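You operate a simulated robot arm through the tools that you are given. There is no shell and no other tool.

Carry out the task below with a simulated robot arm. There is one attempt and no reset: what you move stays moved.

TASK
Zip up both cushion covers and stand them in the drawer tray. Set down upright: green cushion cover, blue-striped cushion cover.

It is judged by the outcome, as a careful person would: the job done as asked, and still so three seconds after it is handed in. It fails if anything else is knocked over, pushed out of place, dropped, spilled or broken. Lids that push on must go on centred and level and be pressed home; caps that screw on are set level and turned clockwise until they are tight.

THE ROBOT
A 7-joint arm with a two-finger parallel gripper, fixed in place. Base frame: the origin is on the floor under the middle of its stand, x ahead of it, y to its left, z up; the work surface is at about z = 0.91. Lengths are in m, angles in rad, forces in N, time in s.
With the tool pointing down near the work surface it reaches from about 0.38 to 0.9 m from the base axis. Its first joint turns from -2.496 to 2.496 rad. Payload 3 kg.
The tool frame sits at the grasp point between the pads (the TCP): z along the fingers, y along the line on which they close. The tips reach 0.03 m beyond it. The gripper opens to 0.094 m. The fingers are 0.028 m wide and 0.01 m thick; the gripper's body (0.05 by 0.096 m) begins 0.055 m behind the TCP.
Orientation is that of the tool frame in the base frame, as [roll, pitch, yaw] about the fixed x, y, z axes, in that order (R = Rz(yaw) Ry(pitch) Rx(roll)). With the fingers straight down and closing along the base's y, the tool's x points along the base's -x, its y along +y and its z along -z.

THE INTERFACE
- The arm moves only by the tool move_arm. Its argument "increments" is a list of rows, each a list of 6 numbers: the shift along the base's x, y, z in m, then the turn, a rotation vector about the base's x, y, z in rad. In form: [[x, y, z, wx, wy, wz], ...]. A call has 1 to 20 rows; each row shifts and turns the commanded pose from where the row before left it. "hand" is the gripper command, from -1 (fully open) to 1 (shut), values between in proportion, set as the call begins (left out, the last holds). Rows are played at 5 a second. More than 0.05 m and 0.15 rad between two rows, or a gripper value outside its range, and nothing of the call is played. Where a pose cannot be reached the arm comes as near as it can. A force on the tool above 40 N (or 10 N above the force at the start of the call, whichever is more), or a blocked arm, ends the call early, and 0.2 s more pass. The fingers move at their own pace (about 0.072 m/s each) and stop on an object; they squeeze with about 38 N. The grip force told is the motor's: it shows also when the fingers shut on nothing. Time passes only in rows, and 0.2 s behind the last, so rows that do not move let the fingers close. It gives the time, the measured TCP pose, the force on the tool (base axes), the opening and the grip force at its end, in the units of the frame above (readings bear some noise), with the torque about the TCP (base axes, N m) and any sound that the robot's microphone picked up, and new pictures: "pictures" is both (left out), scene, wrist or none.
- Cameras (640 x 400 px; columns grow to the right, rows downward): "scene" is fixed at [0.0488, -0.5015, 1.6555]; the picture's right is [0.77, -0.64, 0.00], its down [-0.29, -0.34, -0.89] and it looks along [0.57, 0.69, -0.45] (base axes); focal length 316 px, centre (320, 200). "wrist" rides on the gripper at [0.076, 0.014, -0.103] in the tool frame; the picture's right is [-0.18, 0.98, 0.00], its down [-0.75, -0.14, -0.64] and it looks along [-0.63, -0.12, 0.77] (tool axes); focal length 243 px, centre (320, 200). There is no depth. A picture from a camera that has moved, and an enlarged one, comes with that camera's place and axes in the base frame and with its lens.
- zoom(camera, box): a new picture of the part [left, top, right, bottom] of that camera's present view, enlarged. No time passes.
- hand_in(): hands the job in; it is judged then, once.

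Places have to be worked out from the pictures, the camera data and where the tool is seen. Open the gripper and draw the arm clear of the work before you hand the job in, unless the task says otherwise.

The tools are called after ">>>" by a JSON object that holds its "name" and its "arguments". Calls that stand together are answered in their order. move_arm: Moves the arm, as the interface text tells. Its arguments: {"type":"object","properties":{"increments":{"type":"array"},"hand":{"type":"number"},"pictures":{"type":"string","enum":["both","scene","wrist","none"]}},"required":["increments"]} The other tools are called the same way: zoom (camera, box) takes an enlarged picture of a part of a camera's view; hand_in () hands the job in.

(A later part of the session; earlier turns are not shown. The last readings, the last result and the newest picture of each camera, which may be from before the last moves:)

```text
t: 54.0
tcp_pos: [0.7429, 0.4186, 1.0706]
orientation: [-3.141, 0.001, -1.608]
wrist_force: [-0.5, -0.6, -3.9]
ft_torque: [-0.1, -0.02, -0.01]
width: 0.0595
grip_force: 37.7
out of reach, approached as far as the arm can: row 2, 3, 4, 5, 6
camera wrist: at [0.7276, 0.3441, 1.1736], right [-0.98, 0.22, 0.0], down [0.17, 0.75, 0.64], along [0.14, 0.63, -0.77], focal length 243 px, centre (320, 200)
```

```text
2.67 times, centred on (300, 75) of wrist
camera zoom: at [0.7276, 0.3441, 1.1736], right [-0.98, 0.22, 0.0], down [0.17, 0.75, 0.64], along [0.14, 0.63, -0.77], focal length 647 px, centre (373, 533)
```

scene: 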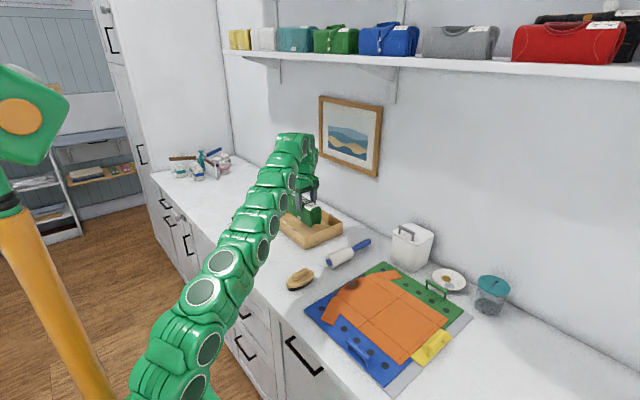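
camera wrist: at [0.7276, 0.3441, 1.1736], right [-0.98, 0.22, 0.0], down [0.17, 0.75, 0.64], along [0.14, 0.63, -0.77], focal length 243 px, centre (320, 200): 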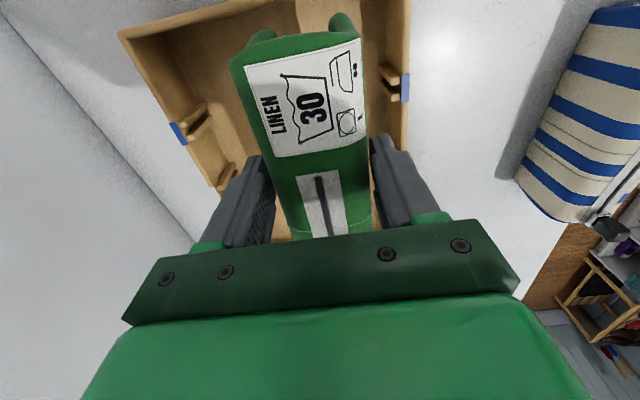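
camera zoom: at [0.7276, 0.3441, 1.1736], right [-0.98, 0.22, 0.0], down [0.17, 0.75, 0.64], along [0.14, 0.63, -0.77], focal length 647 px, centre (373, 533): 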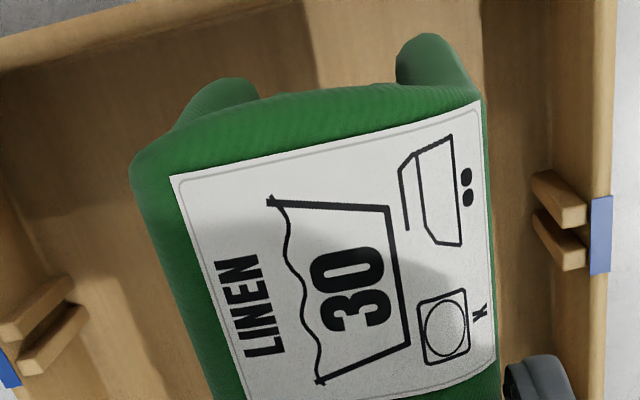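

At z=1.07 the arm reaches x≈0.743. There is about 14 mm between the cover's end and the tray's end wall. I descend while easing farther in +x as the reach grows.

>>> {"name": "move_arm", "arguments": {"increments": [[0.004, -0.002, -0.012, 0, 0, 0], [0.007, -0.002, -0.012, 0, 0, 0], [0.008, -0.002, -0.012, 0, 0, 0], [0.008, 0, -0.01, 0, 0, 0], [0.006, 0, -0.006, 0, 0, 0], [0, 0, 0, 0, 0, 0]]}}

>>> {"name": "zoom", "arguments": {"camera": "scene", "box": [225, 175, 353, 255]}}

>>> {"name": "zoom", "arguments": {"camera": "wrist", "box": [180, 0, 420, 150]}}

```text
t: 55.4
tcp_pos: [0.7757, 0.412, 1.0179]
orientation: [-3.141, -0.001, -1.608]
wrist_force: [0.0, -0.4, -2.8]
ft_torque: [-0.12, -0.01, 0.01]
width: 0.0596
grip_force: 38.2
camera wrist: at [0.7595, 0.3363, 1.1219], right [-0.98, 0.22, 0.0], down [0.17, 0.75, 0.64], along [0.14, 0.63, -0.77], focal length 243 px, centre (320, 200)
```

scene: 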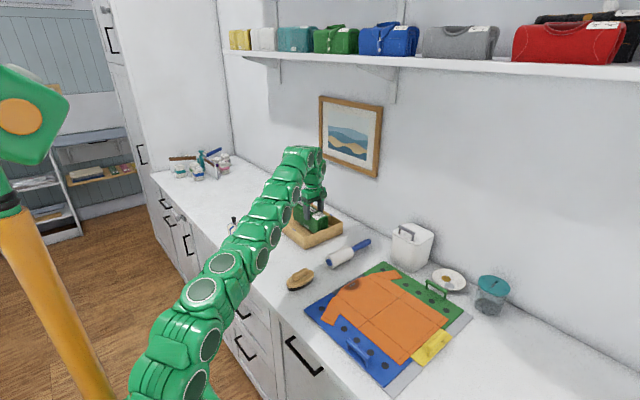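
wrist: 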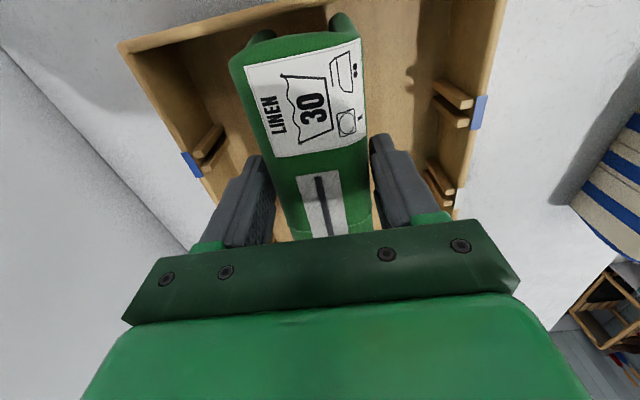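

```text
5.00 times, centred on (289, 215) of scene
camera zoom: at [0.0488, -0.5015, 1.6555], right [0.77, -0.64, 0.0], down [-0.29, -0.34, -0.89], along [0.57, 0.69, -0.45], focal length 1580 px, centre (475, 125)
```

zoom: 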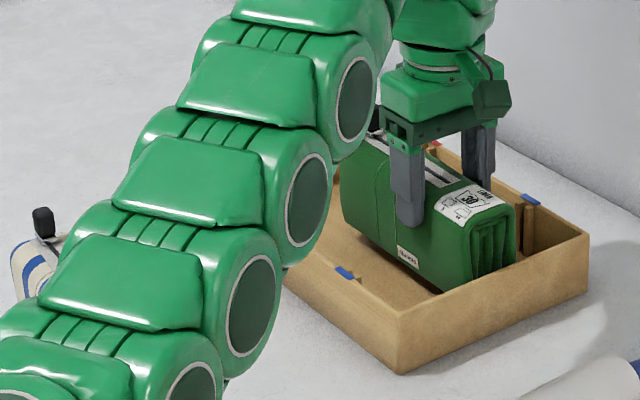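

```text
2.67 times, centred on (300, 75) of wrist
camera zoom: at [0.7595, 0.3363, 1.1219], right [-0.98, 0.22, 0.0], down [0.17, 0.75, 0.64], along [0.14, 0.63, -0.77], focal length 647 px, centre (373, 533)
```

zoom: 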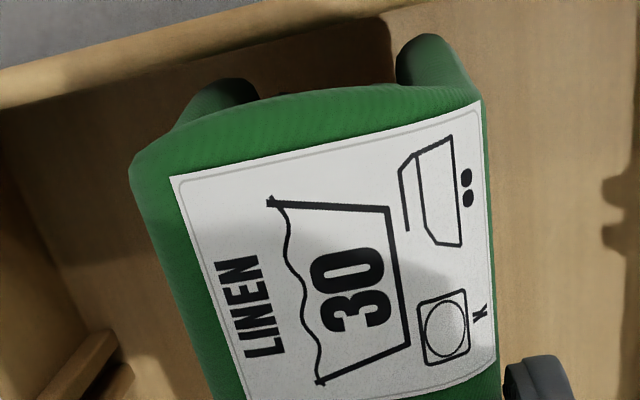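

Room remains toward the far wall (inner face ≈0.857). I go lower and a bit farther, feeling for the floor.

>>> {"name": "move_arm", "arguments": {"increments": [[0.005, 0, -0.004, 0, 0, 0], [0.005, 0, -0.003, 0, 0, 0], [0.005, 0, -0.003, 0, 0, 0], [0, 0, 0, 0, 0, 0]]}}

>>> {"name": "zoom", "arguments": {"camera": "scene", "box": [257, 185, 353, 255]}}

```text
t: 56.4
tcp_pos: [0.7813, 0.4093, 1.0099]
orientation: [-3.141, 0.0, -1.606]
wrist_force: [-0.5, 0.3, -2.5]
ft_torque: [-0.09, -0.01, 0.02]
width: 0.0592
grip_force: 37.2
out of reach, approached as far as the arm can: row 1, 2
camera wrist: at [0.7641, 0.3338, 1.1121], right [-0.98, 0.22, 0.0], down [0.17, 0.75, 0.64], along [0.14, 0.63, -0.77], focal length 243 px, centre (320, 200)
```

scene: 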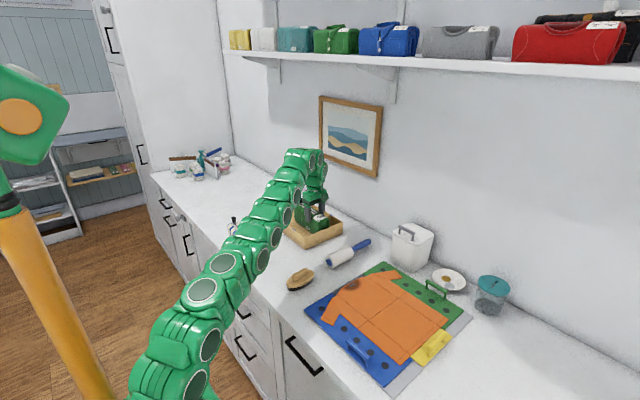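
wrist: 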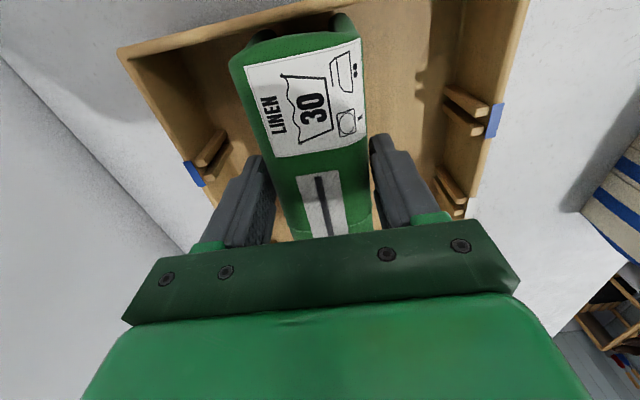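

```text
5.71 times, centred on (305, 220) of scene
camera zoom: at [0.0488, -0.5015, 1.6555], right [0.77, -0.64, 0.0], down [-0.29, -0.34, -0.89], along [0.57, 0.69, -0.45], focal length 1805 px, centre (406, 86)
```

zoom: 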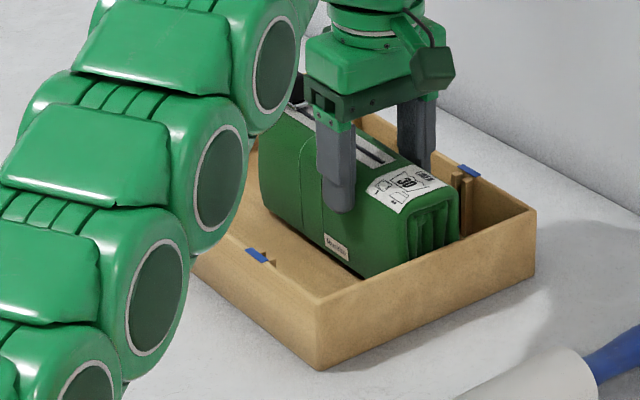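

Reach limit is near. I check the clearance to the end wall before the final lowering.

>>> {"name": "zoom", "arguments": {"camera": "wrist", "box": [100, 0, 380, 130]}}

>>> {"name": "zoom", "arguments": {"camera": "scene", "box": [297, 205, 345, 250]}}

```text
2.29 times, centred on (240, 65) of wrist
camera zoom: at [0.7641, 0.3338, 1.1121], right [-0.98, 0.22, 0.0], down [0.17, 0.75, 0.64], along [0.14, 0.63, -0.77], focal length 555 px, centre (503, 509)
```

zoom: 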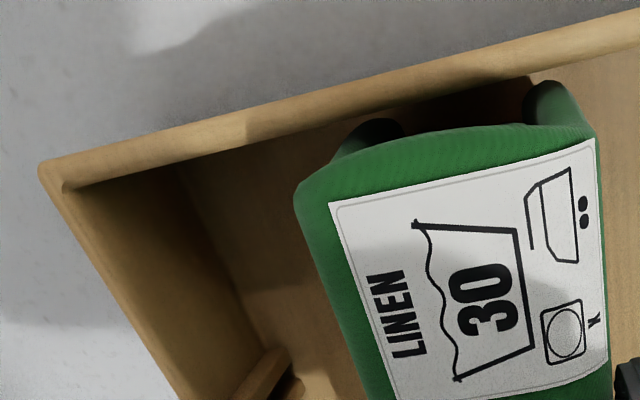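

```text
8.89 times, centred on (321, 228) of scene
camera zoom: at [0.0488, -0.5015, 1.6555], right [0.77, -0.64, 0.0], down [-0.29, -0.34, -0.89], along [0.57, 0.69, -0.45], focal length 2808 px, centre (311, -44)
```

zoom: 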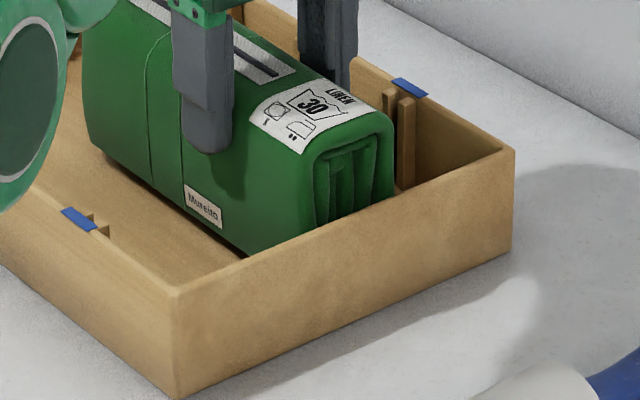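

The cover's end is only about 2 mm from the end wall, so I shift 6 mm in +y (slightly −x), then lower in small steps to touch the floor.

>>> {"name": "move_arm", "arguments": {"increments": [[-0.003, 0.004, 0, 0, 0, 0], [0, 0.003, 0, 0, 0, 0], [0, 0, -0.002, 0, 0, 0], [0, 0, -0.002, 0, 0, 0], [0, 0, 0, 0, 0, 0]], "pictures": "wrist"}}

```text
t: 57.6
tcp_pos: [0.7785, 0.4153, 1.0047]
orientation: [-3.141, 0.001, -1.607]
wrist_force: [0.0, 0.0, -3.3]
ft_torque: [-0.07, 0.01, 0.02]
width: 0.0594
grip_force: 38.6
out of reach, approached as far as the arm can: row 2
camera wrist: at [0.7618, 0.3386, 1.1078], right [-0.98, 0.22, 0.0], down [0.17, 0.75, 0.64], along [0.14, 0.63, -0.77], focal length 243 px, centre (320, 200)
```

wrist: 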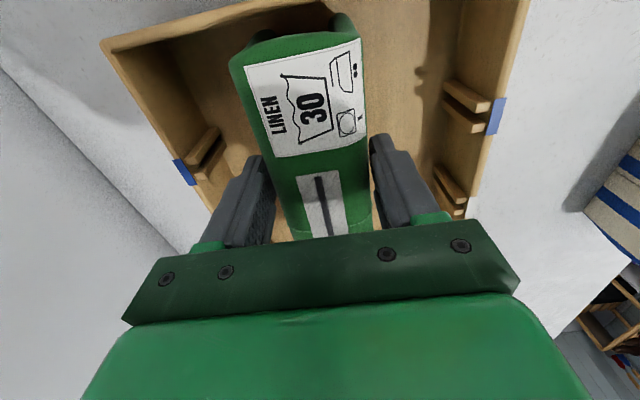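

Still hanging (−3.3 N). I continue lowering in 2 mm steps with small +x.

>>> {"name": "move_arm", "arguments": {"increments": [[0.002, 0, -0.002, 0, 0, 0], [0.001, 0, -0.002, 0, 0, 0], [0, 0, -0.001, 0, 0, 0], [0, 0, 0, 0, 0, 0]], "pictures": "none"}}

```text
t: 58.6
tcp_pos: [0.7818, 0.4141, 1.0]
orientation: [3.141, 0.001, -1.608]
wrist_force: [2.3, -1.1, 2.1]
ft_torque: [0.57, -0.1, -0.27]
width: 0.0593
grip_force: 38.0
```

The floor is touched (+2.1 N, +y end first). I settle 1 mm more, then release by opening to about 75 mm.

>>> {"name": "move_arm", "arguments": {"increments": [[0, 0, -0.001, 0, 0, 0], [0, 0, 0, 0, 0, 0]], "pictures": "none"}}

>>> {"name": "move_arm", "arguments": {"increments": [[0, 0, 0, 0, 0, 0], [0, 0, 0, 0, 0, 0], [0, 0, 0, 0, 0, 0]], "hand": -0.6}}

>>> {"name": "zoom", "arguments": {"camera": "scene", "box": [257, 185, 353, 255]}}

```text
t: 59.2
tcp_pos: [0.7803, 0.4134, 1.0002]
orientation: [-3.141, 0.0, -1.607]
wrist_force: [4.1, 3.6, 10.6]
ft_torque: [0.37, 0.06, -0.08]
width: 0.0594
grip_force: 38.3
```

```text
t: 60.0
tcp_pos: [0.782, 0.4122, 0.9984]
orientation: [3.14, -0.001, -1.608]
wrist_force: [-0.1, 0.8, 0.4]
ft_torque: [0.02, 0.0, 0.0]
width: 0.0755
grip_force: 0.0
camera wrist: at [0.7648, 0.3384, 1.1015], right [-0.98, 0.22, 0.0], down [0.17, 0.75, 0.64], along [0.14, 0.63, -0.77], focal length 243 px, centre (320, 200)
```

scene: 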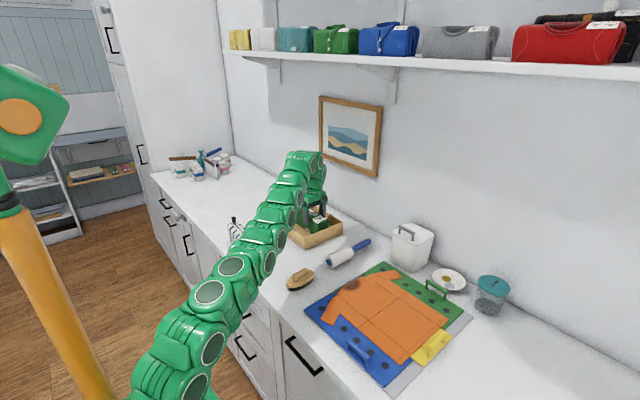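
wrist: 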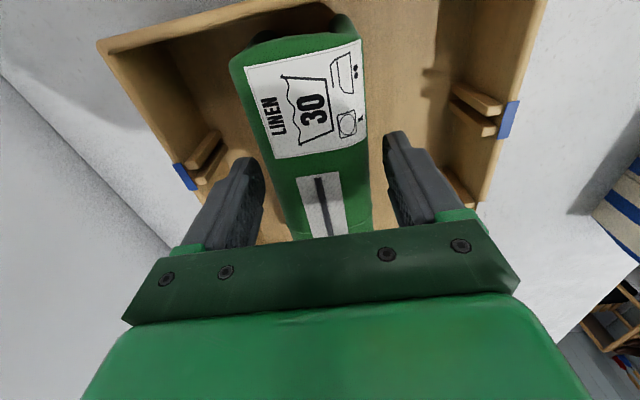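

```text
5.71 times, centred on (305, 220) of scene
camera zoom: at [0.0488, -0.5015, 1.6555], right [0.77, -0.64, 0.0], down [-0.29, -0.34, -0.89], along [0.57, 0.69, -0.45], focal length 1805 px, centre (406, 86)
```

zoom: 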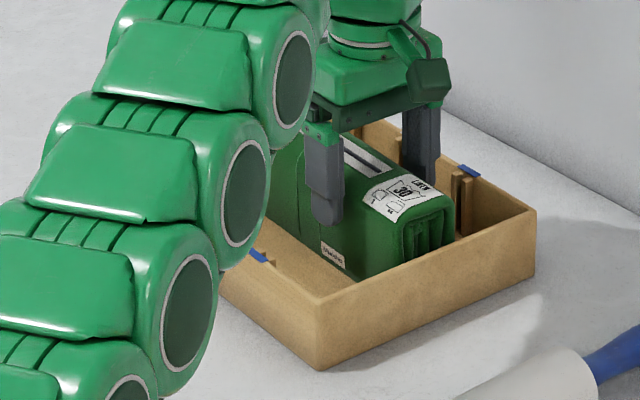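

The green cover stands free in the tray. I rise while drawing back in −y along the cover (so the fingers don't brush it), then go to the near side and close the hand, to nudge it farther toward the far wall for room for the second cover.

>>> {"name": "move_arm", "arguments": {"increments": [[0, -0.008, 0.01, 0, 0, 0], [0, -0.008, 0.01, 0, 0, 0], [0, -0.008, 0.01, 0, 0, 0], [0, -0.008, 0.012, 0, 0, 0], [-0.005, -0.004, 0.012, 0, 0, 0], [-0.01, 0, 0.012, 0, 0, 0], [0, 0, 0, 0, 0, 0]]}}

>>> {"name": "zoom", "arguments": {"camera": "scene", "box": [257, 185, 353, 255]}}

```text
t: 61.6
tcp_pos: [0.7673, 0.3781, 1.0635]
orientation: [3.141, 0.0, -1.608]
wrist_force: [0.2, 0.2, -0.5]
ft_torque: [-0.04, 0.01, 0.01]
width: 0.0751
grip_force: 0.2
camera wrist: at [0.7499, 0.3022, 1.1664], right [-0.98, 0.22, 0.0], down [0.17, 0.75, 0.64], along [0.14, 0.63, -0.77], focal length 243 px, centre (320, 200)
```

scene: 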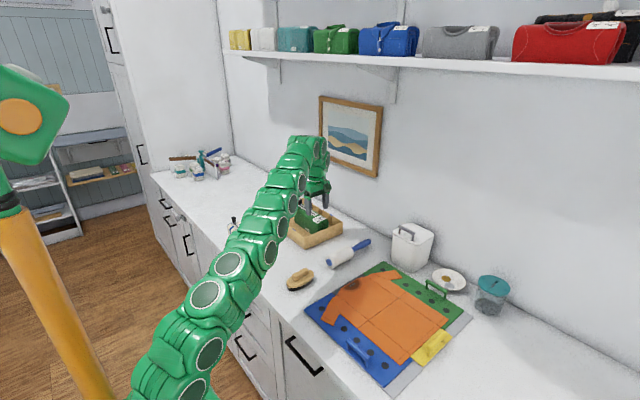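
wrist: 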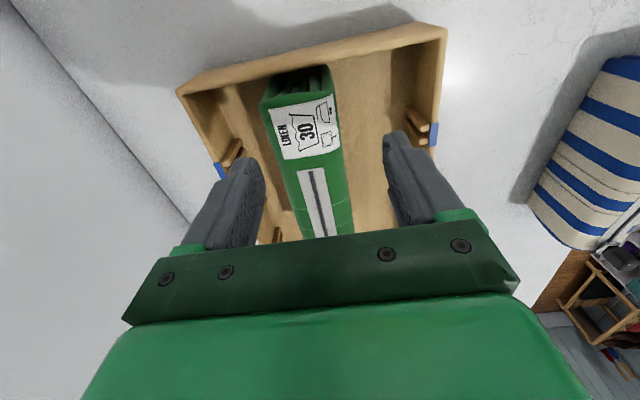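

```text
5.71 times, centred on (305, 220) of scene
camera zoom: at [0.0488, -0.5015, 1.6555], right [0.77, -0.64, 0.0], down [-0.29, -0.34, -0.89], along [0.57, 0.69, -0.45], focal length 1805 px, centre (406, 86)
```

zoom: 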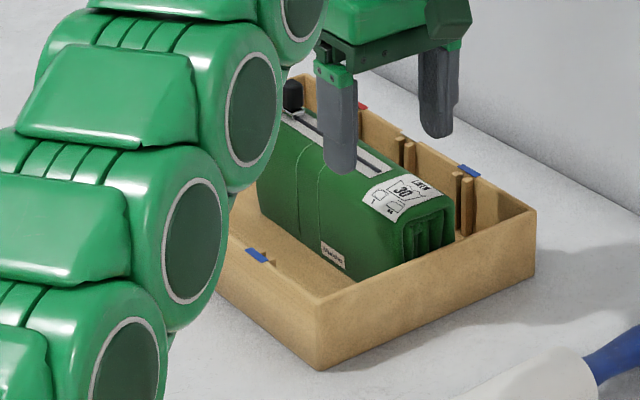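

It stands upright and zipped. I measure the gaps in the tray from this view.

>>> {"name": "zoom", "arguments": {"camera": "wrist", "box": [170, 15, 460, 245]}}

```text
1.74 times, centred on (315, 130) of wrist
camera zoom: at [0.7499, 0.3022, 1.1664], right [-0.98, 0.22, 0.0], down [0.17, 0.75, 0.64], along [0.14, 0.63, -0.77], focal length 422 px, centre (329, 322)
```

zoom: 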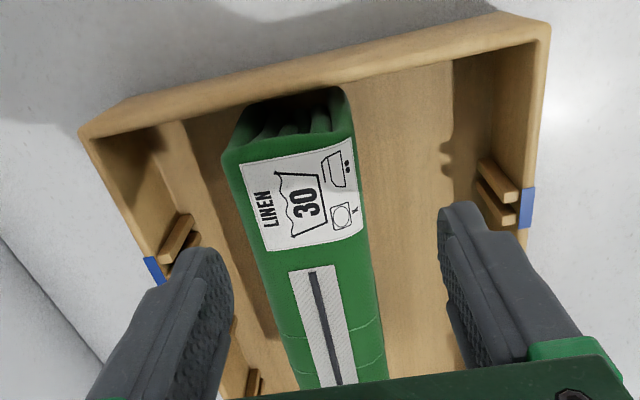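

The free space beside the cover is enough to go down with closed fingers at x≈0.722. I close the hand, move there at y≈0.44 and descend.

>>> {"name": "move_arm", "arguments": {"increments": [[-0.012, 0.014, 0, 0, 0, 0], [-0.012, 0.016, 0, 0, 0, 0], [-0.012, 0.016, 0, 0, 0, 0], [-0.0095, 0.016, 0, 0, 0, 0], [0, 0, -0.03, 0, 0, 0], [0, 0, 0, 0, 0, 0]], "hand": 1}}

>>> {"name": "zoom", "arguments": {"camera": "scene", "box": [257, 185, 353, 255]}}

```text
t: 63.0
tcp_pos: [0.7225, 0.4385, 1.0375]
orientation: [-3.141, 0.0, -1.608]
wrist_force: [0.5, 0.7, -0.4]
ft_torque: [0.01, 0.0, 0.02]
width: 0.0
grip_force: 32.8
camera wrist: at [0.7052, 0.3627, 1.1392], right [-0.98, 0.22, 0.0], down [0.17, 0.75, 0.64], along [0.14, 0.63, -0.77], focal length 243 px, centre (320, 200)
```

scene: 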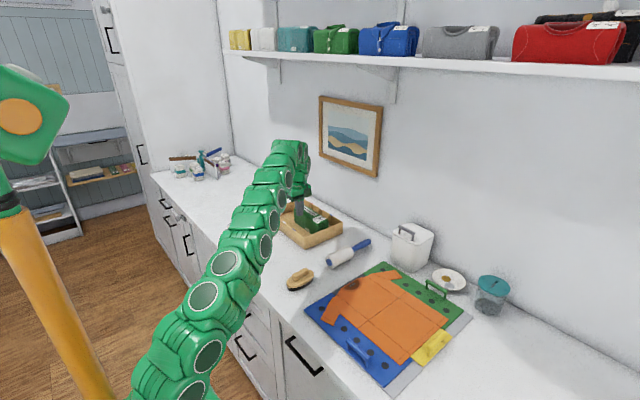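
wrist: 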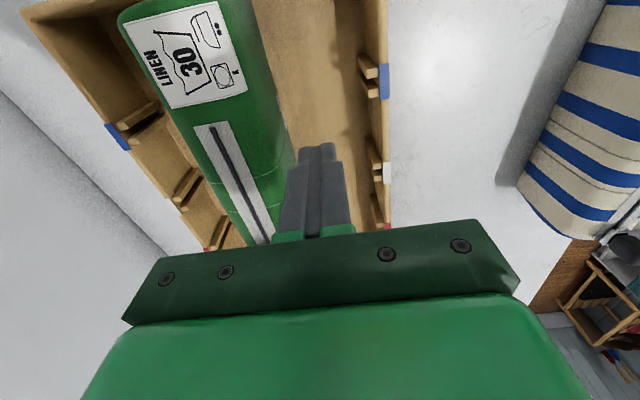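

```text
5.71 times, centred on (305, 220) of scene
camera zoom: at [0.0488, -0.5015, 1.6555], right [0.77, -0.64, 0.0], down [-0.29, -0.34, -0.89], along [0.57, 0.69, -0.45], focal length 1805 px, centre (406, 86)
```

zoom: 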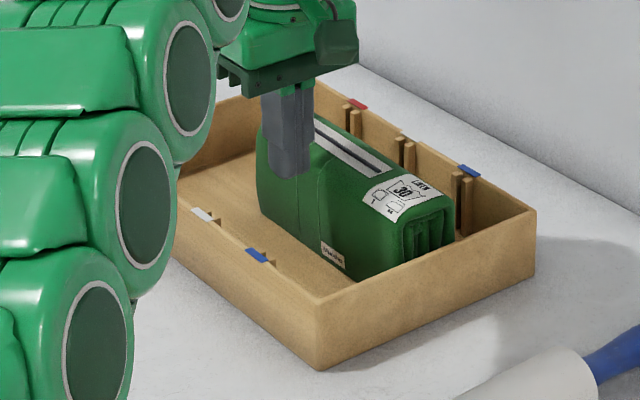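

The closed fingers are between the cover and the near wall. I shift 5 mm toward the wall and descend to low push height.

>>> {"name": "move_arm", "arguments": {"increments": [[-0.006, 0, 0, 0, 0, 0], [0, 0, -0.025, 0, 0, 0], [0, 0, -0.025, 0, 0, 0], [0, 0, -0.025, 0, 0, 0], [0, 0, 0, 0, 0, 0]]}}

>>> {"name": "zoom", "arguments": {"camera": "scene", "box": [257, 185, 353, 255]}}

```text
t: 64.2
tcp_pos: [0.7165, 0.4377, 0.9603]
orientation: [3.141, -0.001, -1.607]
wrist_force: [0.4, 0.9, 0.8]
ft_torque: [-0.01, 0.0, 0.01]
width: 0.0
grip_force: 32.9
camera wrist: at [0.6986, 0.3635, 1.0629], right [-0.98, 0.22, 0.0], down [0.17, 0.75, 0.64], along [0.14, 0.63, -0.77], focal length 243 px, centre (320, 200)
```

scene: 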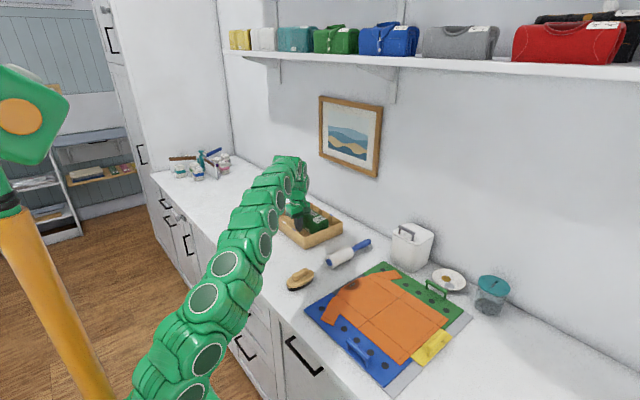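
wrist: 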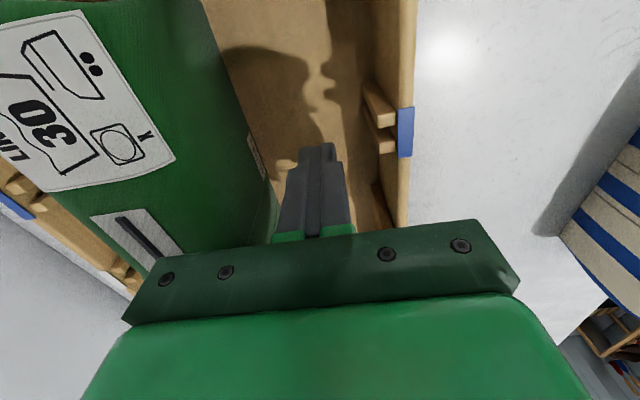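

```text
5.71 times, centred on (305, 220) of scene
camera zoom: at [0.0488, -0.5015, 1.6555], right [0.77, -0.64, 0.0], down [-0.29, -0.34, -0.89], along [0.57, 0.69, -0.45], focal length 1805 px, centre (406, 86)
```

zoom: 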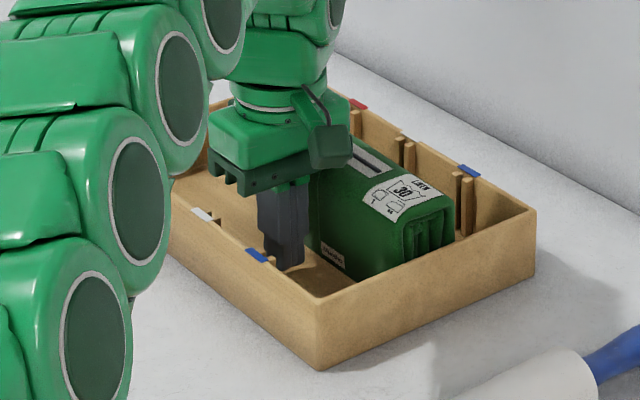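

In position at z=0.96. I push slowly in +x and watch the force.

>>> {"name": "move_arm", "arguments": {"increments": [[0.006, 0, 0, 0, 0, 0], [0.006, 0, 0, 0, 0, 0], [0.006, 0, 0, 0, 0, 0], [0.004, 0, 0, 0, 0, 0], [0.004, 0, 0, 0, 0, 0], [0.004, 0, 0, 0, 0, 0], [0.004, 0, 0, 0, 0, 0]]}}

>>> {"name": "zoom", "arguments": {"camera": "scene", "box": [257, 185, 353, 255]}}

```text
t: 65.8
tcp_pos: [0.7486, 0.4403, 0.9603]
orientation: [3.14, 0.0, -1.609]
wrist_force: [-1.9, -0.5, -0.7]
ft_torque: [-0.06, -0.02, 0.04]
width: 0.0
grip_force: 33.5
camera wrist: at [0.7319, 0.3648, 1.0629], right [-0.98, 0.22, 0.0], down [0.17, 0.75, 0.64], along [0.14, 0.63, -0.77], focal length 243 px, centre (320, 200)
```

scene: 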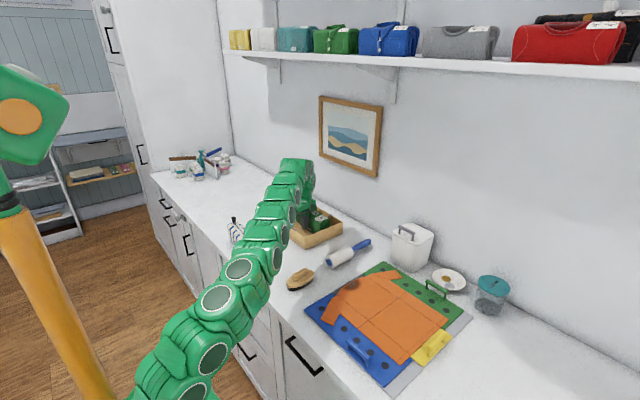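
wrist: 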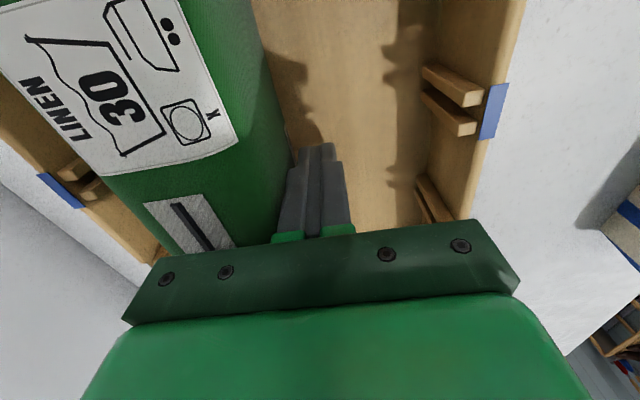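

```text
5.71 times, centred on (305, 220) of scene
camera zoom: at [0.0488, -0.5015, 1.6555], right [0.77, -0.64, 0.0], down [-0.29, -0.34, -0.89], along [0.57, 0.69, -0.45], focal length 1805 px, centre (406, 86)
```

zoom: 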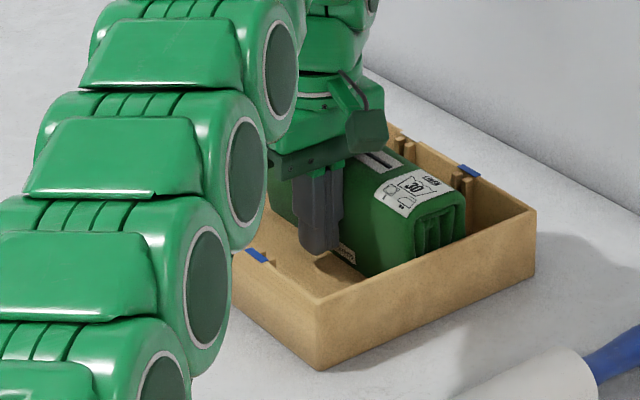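

The cover slides with only ~2 N and the tray stays put. I push about 18 mm more.

>>> {"name": "move_arm", "arguments": {"increments": [[0.004, 0, 0, 0, 0, 0], [0.004, 0, 0, 0, 0, 0], [0.004, 0, 0, 0, 0, 0], [0.003, 0, 0, 0, 0, 0], [0.003, 0, 0, 0, 0, 0], [0, 0, 0, 0, 0, 0]]}}

>>> {"name": "zoom", "arguments": {"camera": "scene", "box": [257, 185, 353, 255]}}

```text
t: 67.2
tcp_pos: [0.7671, 0.4403, 0.9602]
orientation: [-3.14, -0.001, -1.608]
wrist_force: [-1.1, 1.0, -0.2]
ft_torque: [-0.01, 0.02, 0.05]
width: 0.0
grip_force: 32.8
camera wrist: at [0.7497, 0.3649, 1.0629], right [-0.98, 0.22, 0.0], down [0.17, 0.75, 0.64], along [0.14, 0.63, -0.77], focal length 243 px, centre (320, 200)
```

scene: 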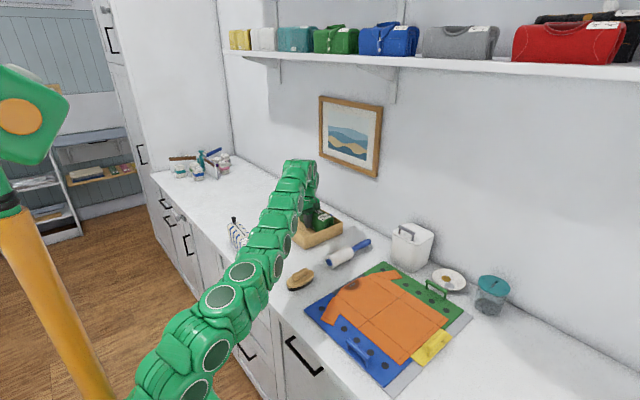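
wrist: 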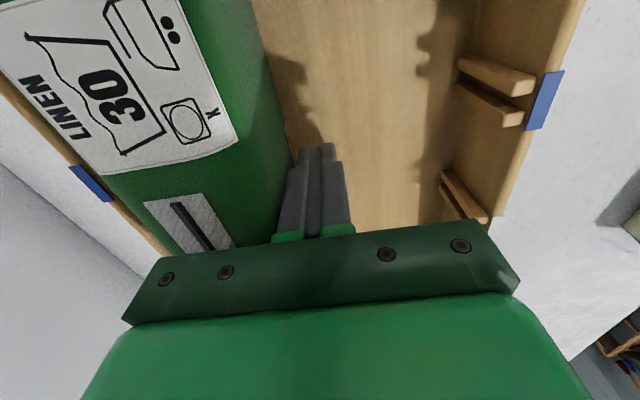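

```text
5.71 times, centred on (305, 220) of scene
camera zoom: at [0.0488, -0.5015, 1.6555], right [0.77, -0.64, 0.0], down [-0.29, -0.34, -0.89], along [0.57, 0.69, -0.45], focal length 1805 px, centre (406, 86)
```

zoom: 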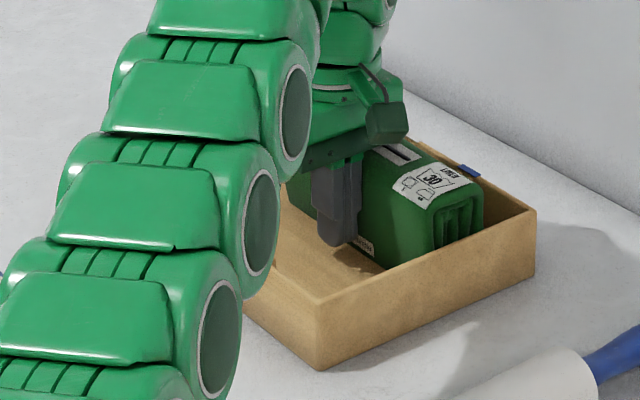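

The green cover now sits about x≈0.808, close to the far wall and still upright; the tray has not moved. I back off, rise, and go above the striped cover with the hand opening.

>>> {"name": "move_arm", "arguments": {"increments": [[-0.01, 0, 0, 0, 0, 0], [-0.015, 0, 0, 0, 0, 0], [-0.01, 0, 0.02, 0, 0, 0], [0, 0, 0.04, 0, 0, 0], [0, 0, 0.04, 0, 0, 0], [-0.02, 0, 0.03, 0, 0, 0], [-0.04, 0.006, 0.01, 0, 0, -0.02], [-0.04, 0.006, 0, 0, 0, -0.02], [-0.04, 0.006, 0, 0, 0, -0.02], [-0.04, 0.006, 0, 0, 0, -0.018], [-0.04, 0.006, 0, 0, 0, 0], [0, 0, 0, 0, 0, 0], [0, 0, 0, 0, 0, 0]]}}

>>> {"name": "zoom", "arguments": {"camera": "scene", "box": [225, 175, 353, 255]}}

>>> {"name": "zoom", "arguments": {"camera": "wrist", "box": [200, 0, 480, 210]}}

```text
t: 70.0
tcp_pos: [0.5131, 0.47, 1.099]
orientation: [-3.14, 0.0, -1.687]
wrist_force: [-0.8, 0.6, 0.2]
ft_torque: [0.03, -0.03, 0.01]
width: 0.0003
grip_force: 33.3
camera wrist: at [0.4904, 0.3952, 1.2022], right [-0.96, 0.3, 0.0], down [0.23, 0.73, 0.64], along [0.19, 0.61, -0.77], focal length 243 px, centre (320, 200)
```

scene: 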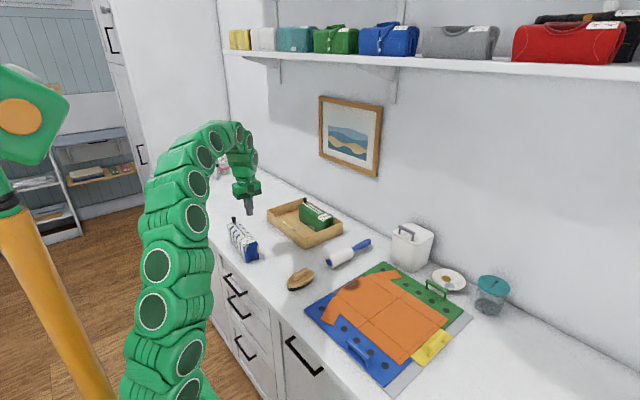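
wrist: 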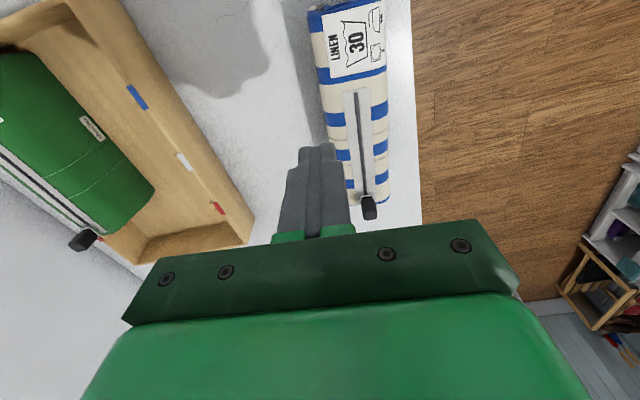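

```text
5.00 times, centred on (289, 215) of scene
camera zoom: at [0.0488, -0.5015, 1.6555], right [0.77, -0.64, 0.0], down [-0.29, -0.34, -0.89], along [0.57, 0.69, -0.45], focal length 1580 px, centre (475, 125)
```

zoom: 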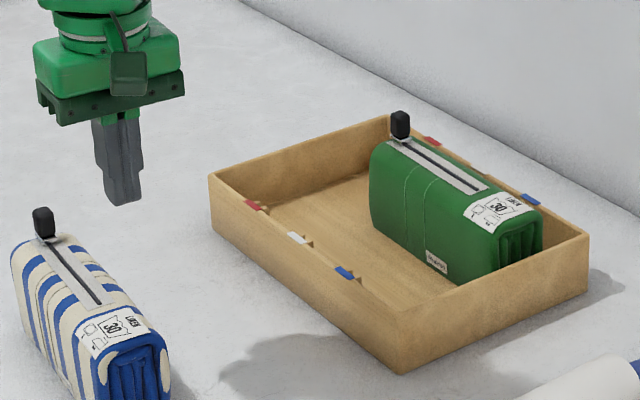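

```text
1.90 times, centred on (340, 105) of wrist
camera zoom: at [0.4904, 0.3952, 1.2022], right [-0.96, 0.3, 0.0], down [0.23, 0.73, 0.64], along [0.19, 0.61, -0.77], focal length 462 px, centre (282, 381)
```

zoom: 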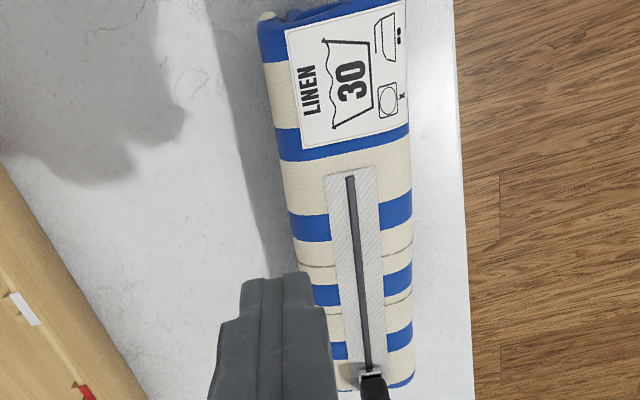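

The green cover stands squarely near the far wall with its zip shut. The striped cover's centre line passes (0.482, 0.484) with yaw ≈ −0.1 rad. I open to ~85 mm, align, and come down to grip its upper half.

>>> {"name": "move_arm", "arguments": {"increments": [[-0.01, 0.005, 0, 0, 0, 0.016], [-0.01, 0.005, 0, 0, 0, 0], [-0.0106, 0.004, 0, 0, 0, 0], [0, 0, 0, 0, 0, 0], [0, 0, -0.03, 0, 0, 0], [0, 0, -0.03, 0, 0, 0], [0, 0, -0.02, 0, 0, 0], [0, 0, 0, 0, 0, 0]], "hand": -0.8}}

>>> {"name": "zoom", "arguments": {"camera": "scene", "box": [210, 185, 290, 265]}}

```text
t: 71.8
tcp_pos: [0.4829, 0.4842, 1.0202]
orientation: [3.142, 0.0, -1.67]
wrist_force: [0.4, 0.5, -0.2]
ft_torque: [0.0, 0.02, 0.0]
width: 0.0847
grip_force: 0.1
camera wrist: at [0.4614, 0.4094, 1.1227], right [-0.96, 0.28, 0.0], down [0.21, 0.74, 0.64], along [0.18, 0.62, -0.77], focal length 243 px, centre (320, 200)
```

scene: 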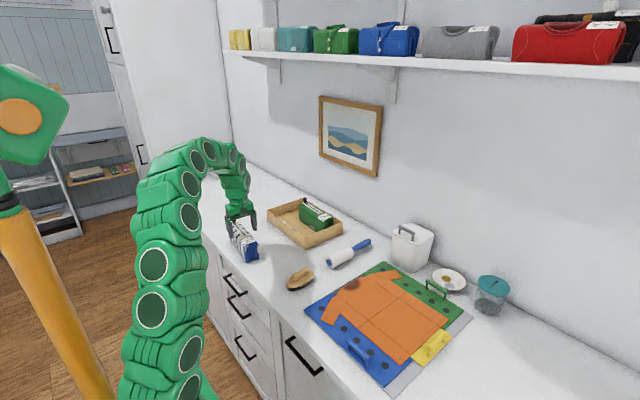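
wrist: 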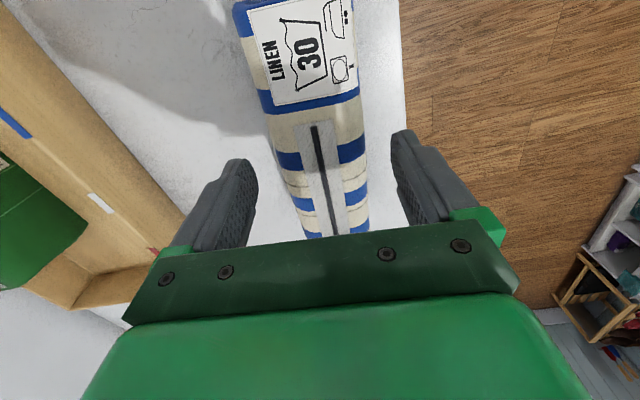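

```text
5.00 times, centred on (250, 225) of scene
camera zoom: at [0.0488, -0.5015, 1.6555], right [0.77, -0.64, 0.0], down [-0.29, -0.34, -0.89], along [0.57, 0.69, -0.45], focal length 1580 px, centre (670, 75)
```

zoom: 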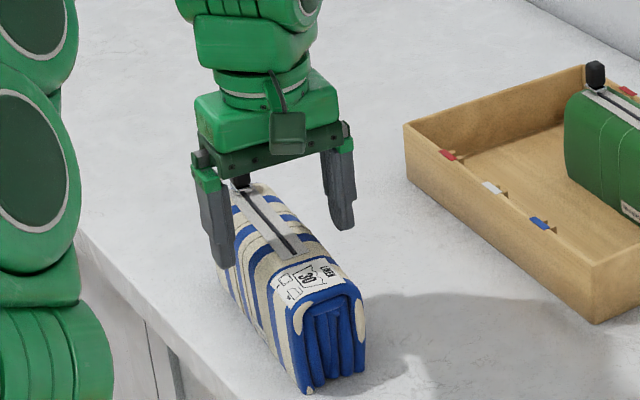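

Well centred. I descend to TCP z≈0.982 and close.

>>> {"name": "move_arm", "arguments": {"increments": [[0, 0, -0.02, 0, 0, 0], [0, 0, -0.018, 0, 0, 0], [0, 0, 0, 0, 0, 0]], "pictures": "none"}}

>>> {"name": "move_arm", "arguments": {"increments": [[0, 0, 0, 0, 0, 0], [0, 0, 0, 0, 0, 0], [0, 0, 0, 0, 0, 0], [0, 0, 0, 0, 0, 0]], "hand": 1, "pictures": "wrist"}}

```text
t: 72.6
tcp_pos: [0.4811, 0.4839, 0.9821]
orientation: [3.141, 0.0, -1.669]
wrist_force: [-0.7, 0.8, 0.6]
ft_torque: [-0.02, -0.02, -0.02]
width: 0.0848
grip_force: 0.0
```

```text
t: 73.6
tcp_pos: [0.4806, 0.484, 0.9811]
orientation: [3.14, 0.0, -1.669]
wrist_force: [0.4, -1.0, 1.6]
ft_torque: [-0.01, 0.11, -0.07]
width: 0.0621
grip_force: 38.5
camera wrist: at [0.4603, 0.4097, 1.0839], right [-0.96, 0.28, 0.0], down [0.21, 0.74, 0.64], along [0.18, 0.62, -0.77], focal length 243 px, centre (320, 200)
```

wrist: 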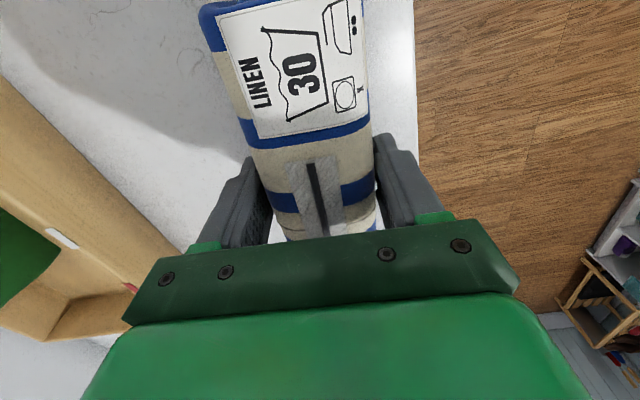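

Gripped at 62 mm. I lift slowly and watch whether it slips.

>>> {"name": "move_arm", "arguments": {"increments": [[0, 0, 0.005, 0, 0, 0], [0, 0, 0.006, 0, 0, 0], [0, 0, 0.008, 0, 0, 0], [0, 0, 0.008, 0, 0, 0], [0, 0, 0, 0, 0, 0]]}}

>>> {"name": "zoom", "arguments": {"camera": "scene", "box": [210, 185, 290, 265]}}

```text
t: 74.8
tcp_pos: [0.4816, 0.4839, 1.0092]
orientation: [-3.141, 0.0, -1.671]
wrist_force: [-0.6, -0.2, -4.0]
ft_torque: [-0.02, 0.01, 0.02]
width: 0.062
grip_force: 37.7
camera wrist: at [0.4599, 0.4095, 1.112], right [-0.96, 0.28, 0.0], down [0.21, 0.74, 0.64], along [0.18, 0.62, -0.77], focal length 243 px, centre (320, 200)
```

scene: 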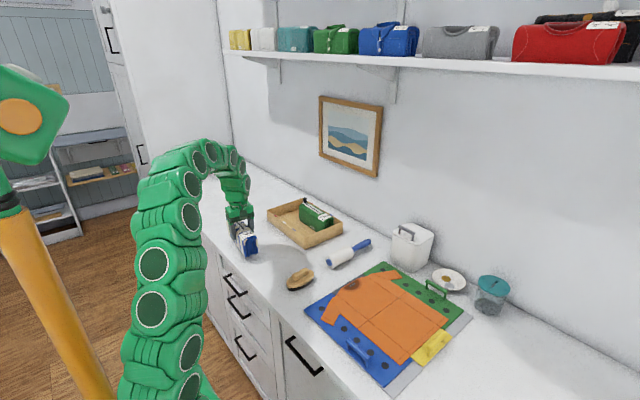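
wrist: 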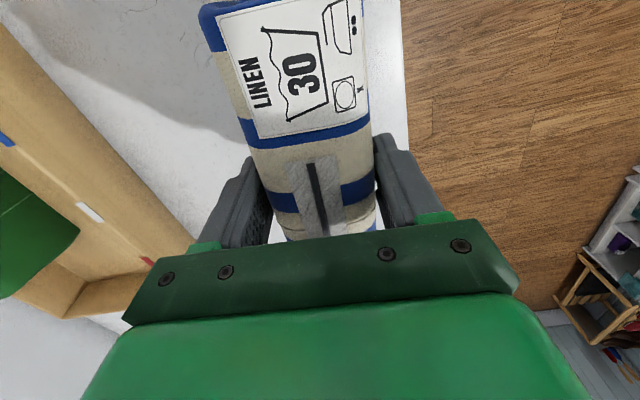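

```text
5.00 times, centred on (250, 225) of scene
camera zoom: at [0.0488, -0.5015, 1.6555], right [0.77, -0.64, 0.0], down [-0.29, -0.34, -0.89], along [0.57, 0.69, -0.45], focal length 1580 px, centre (670, 75)
```

zoom: 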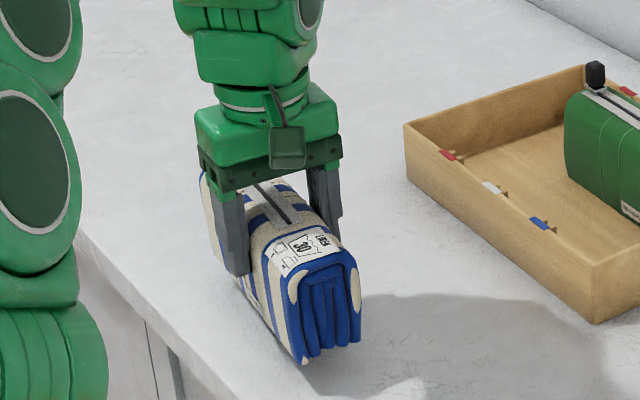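

No slip: −4 N, balanced torque, label unchanged in view. I lift to clear the rim and turn slightly to match the tray, then check.

>>> {"name": "move_arm", "arguments": {"increments": [[0, 0, 0.012, 0, 0, 0], [0, 0, 0.014, 0, 0, 0], [0, 0, 0.014, 0, 0, 0], [0, 0, 0.014, 0, 0, 0], [0.015, -0.003, 0.002, 0, 0, 0.015], [0.02, -0.004, 0, 0, 0, 0.02], [0.022, -0.004, 0, 0, 0, 0.02], [0.022, -0.004, 0, 0, 0, 0.01], [0, 0, 0, 0, 0, 0], [0, 0, 0, 0, 0, 0]]}}

>>> {"name": "zoom", "arguments": {"camera": "scene", "box": [215, 175, 343, 255]}}

```text
t: 77.0
tcp_pos: [0.5619, 0.4681, 1.0651]
orientation: [3.141, 0.0, -1.604]
wrist_force: [0.2, 0.0, -2.6]
ft_torque: [-0.06, 0.0, -0.03]
width: 0.0617
grip_force: 37.6
camera wrist: at [0.5449, 0.3929, 1.1681], right [-0.98, 0.22, 0.0], down [0.17, 0.75, 0.64], along [0.14, 0.63, -0.77], focal length 243 px, centre (320, 200)
```

scene: 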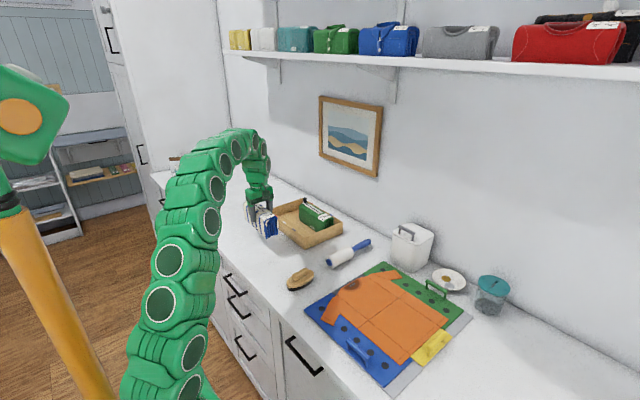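
wrist: 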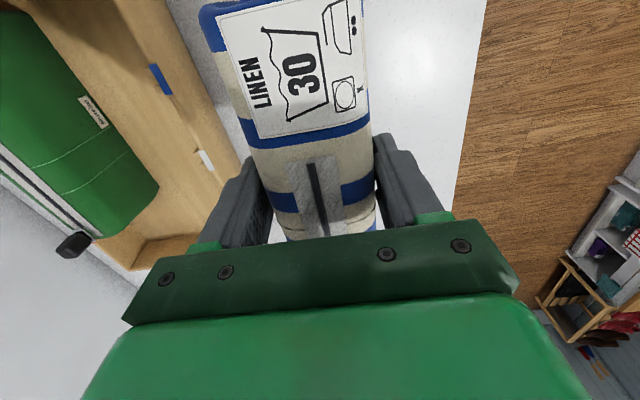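

```text
5.00 times, centred on (279, 215) of scene
camera zoom: at [0.0488, -0.5015, 1.6555], right [0.77, -0.64, 0.0], down [-0.29, -0.34, -0.89], along [0.57, 0.69, -0.45], focal length 1580 px, centre (525, 125)
```

zoom: 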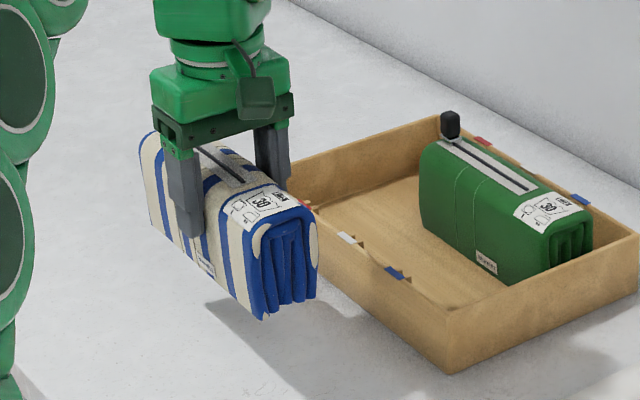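

The striped cover hangs level and firm, bottom ≈0.993. I carry it over the near wall to about (0.715, 0.445).

>>> {"name": "move_arm", "arguments": {"increments": [[0.012, -0.002, 0, 0, 0, 0], [0.016, -0.002, 0, 0, 0, 0], [0.016, -0.002, 0, 0, 0, 0], [0.016, -0.003, 0, 0, 0, 0], [0.016, -0.003, 0, 0, 0, 0], [0.016, -0.003, 0, 0, 0, 0], [0.016, -0.003, 0, 0, 0, 0], [0.016, -0.003, 0, 0, 0, 0], [0.015, -0.002, 0, 0, 0, 0], [0.012, 0, 0, 0, 0, 0], [0, 0, 0, 0, 0, 0], [0, 0, 0, 0, 0, 0]]}}

>>> {"name": "zoom", "arguments": {"camera": "scene", "box": [225, 175, 353, 255]}}

>>> {"name": "zoom", "arguments": {"camera": "wrist", "box": [60, 0, 420, 230]}}

```text
t: 79.6
tcp_pos: [0.7114, 0.4465, 1.0657]
orientation: [3.141, 0.0, -1.606]
wrist_force: [0.4, -0.6, -4.2]
ft_torque: [-0.05, 0.0, -0.01]
width: 0.0618
grip_force: 37.9
camera wrist: at [0.6947, 0.3712, 1.168], right [-0.98, 0.22, 0.0], down [0.17, 0.75, 0.64], along [0.14, 0.63, -0.77], focal length 243 px, centre (320, 200)
```

scene: 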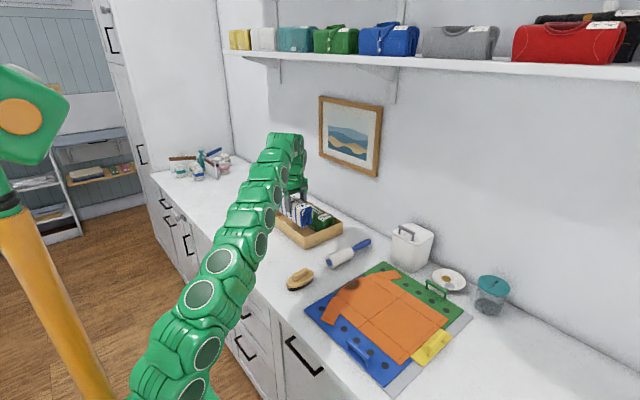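
wrist: 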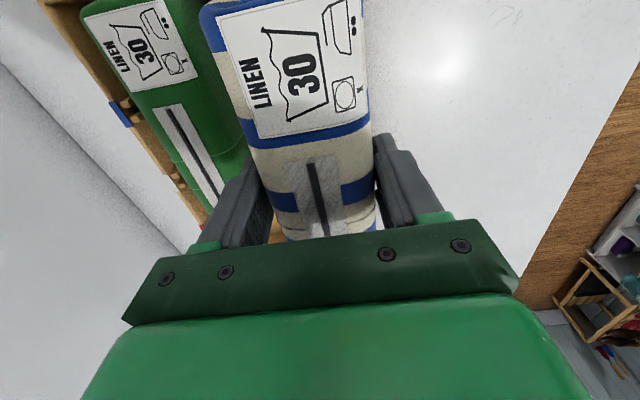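

```text
5.00 times, centred on (289, 215) of scene
camera zoom: at [0.0488, -0.5015, 1.6555], right [0.77, -0.64, 0.0], down [-0.29, -0.34, -0.89], along [0.57, 0.69, -0.45], focal length 1580 px, centre (475, 125)
```

zoom: 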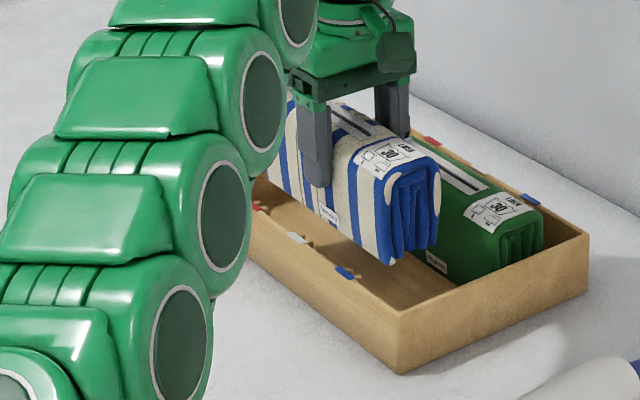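

```text
1.74 times, centred on (240, 115) of wrist
camera zoom: at [0.6947, 0.3712, 1.168], right [-0.98, 0.22, 0.0], down [0.17, 0.75, 0.64], along [0.14, 0.63, -0.77], focal length 422 px, centre (459, 348)
```

zoom: 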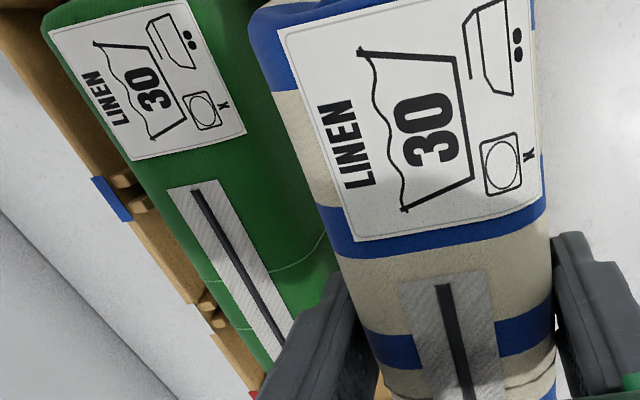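

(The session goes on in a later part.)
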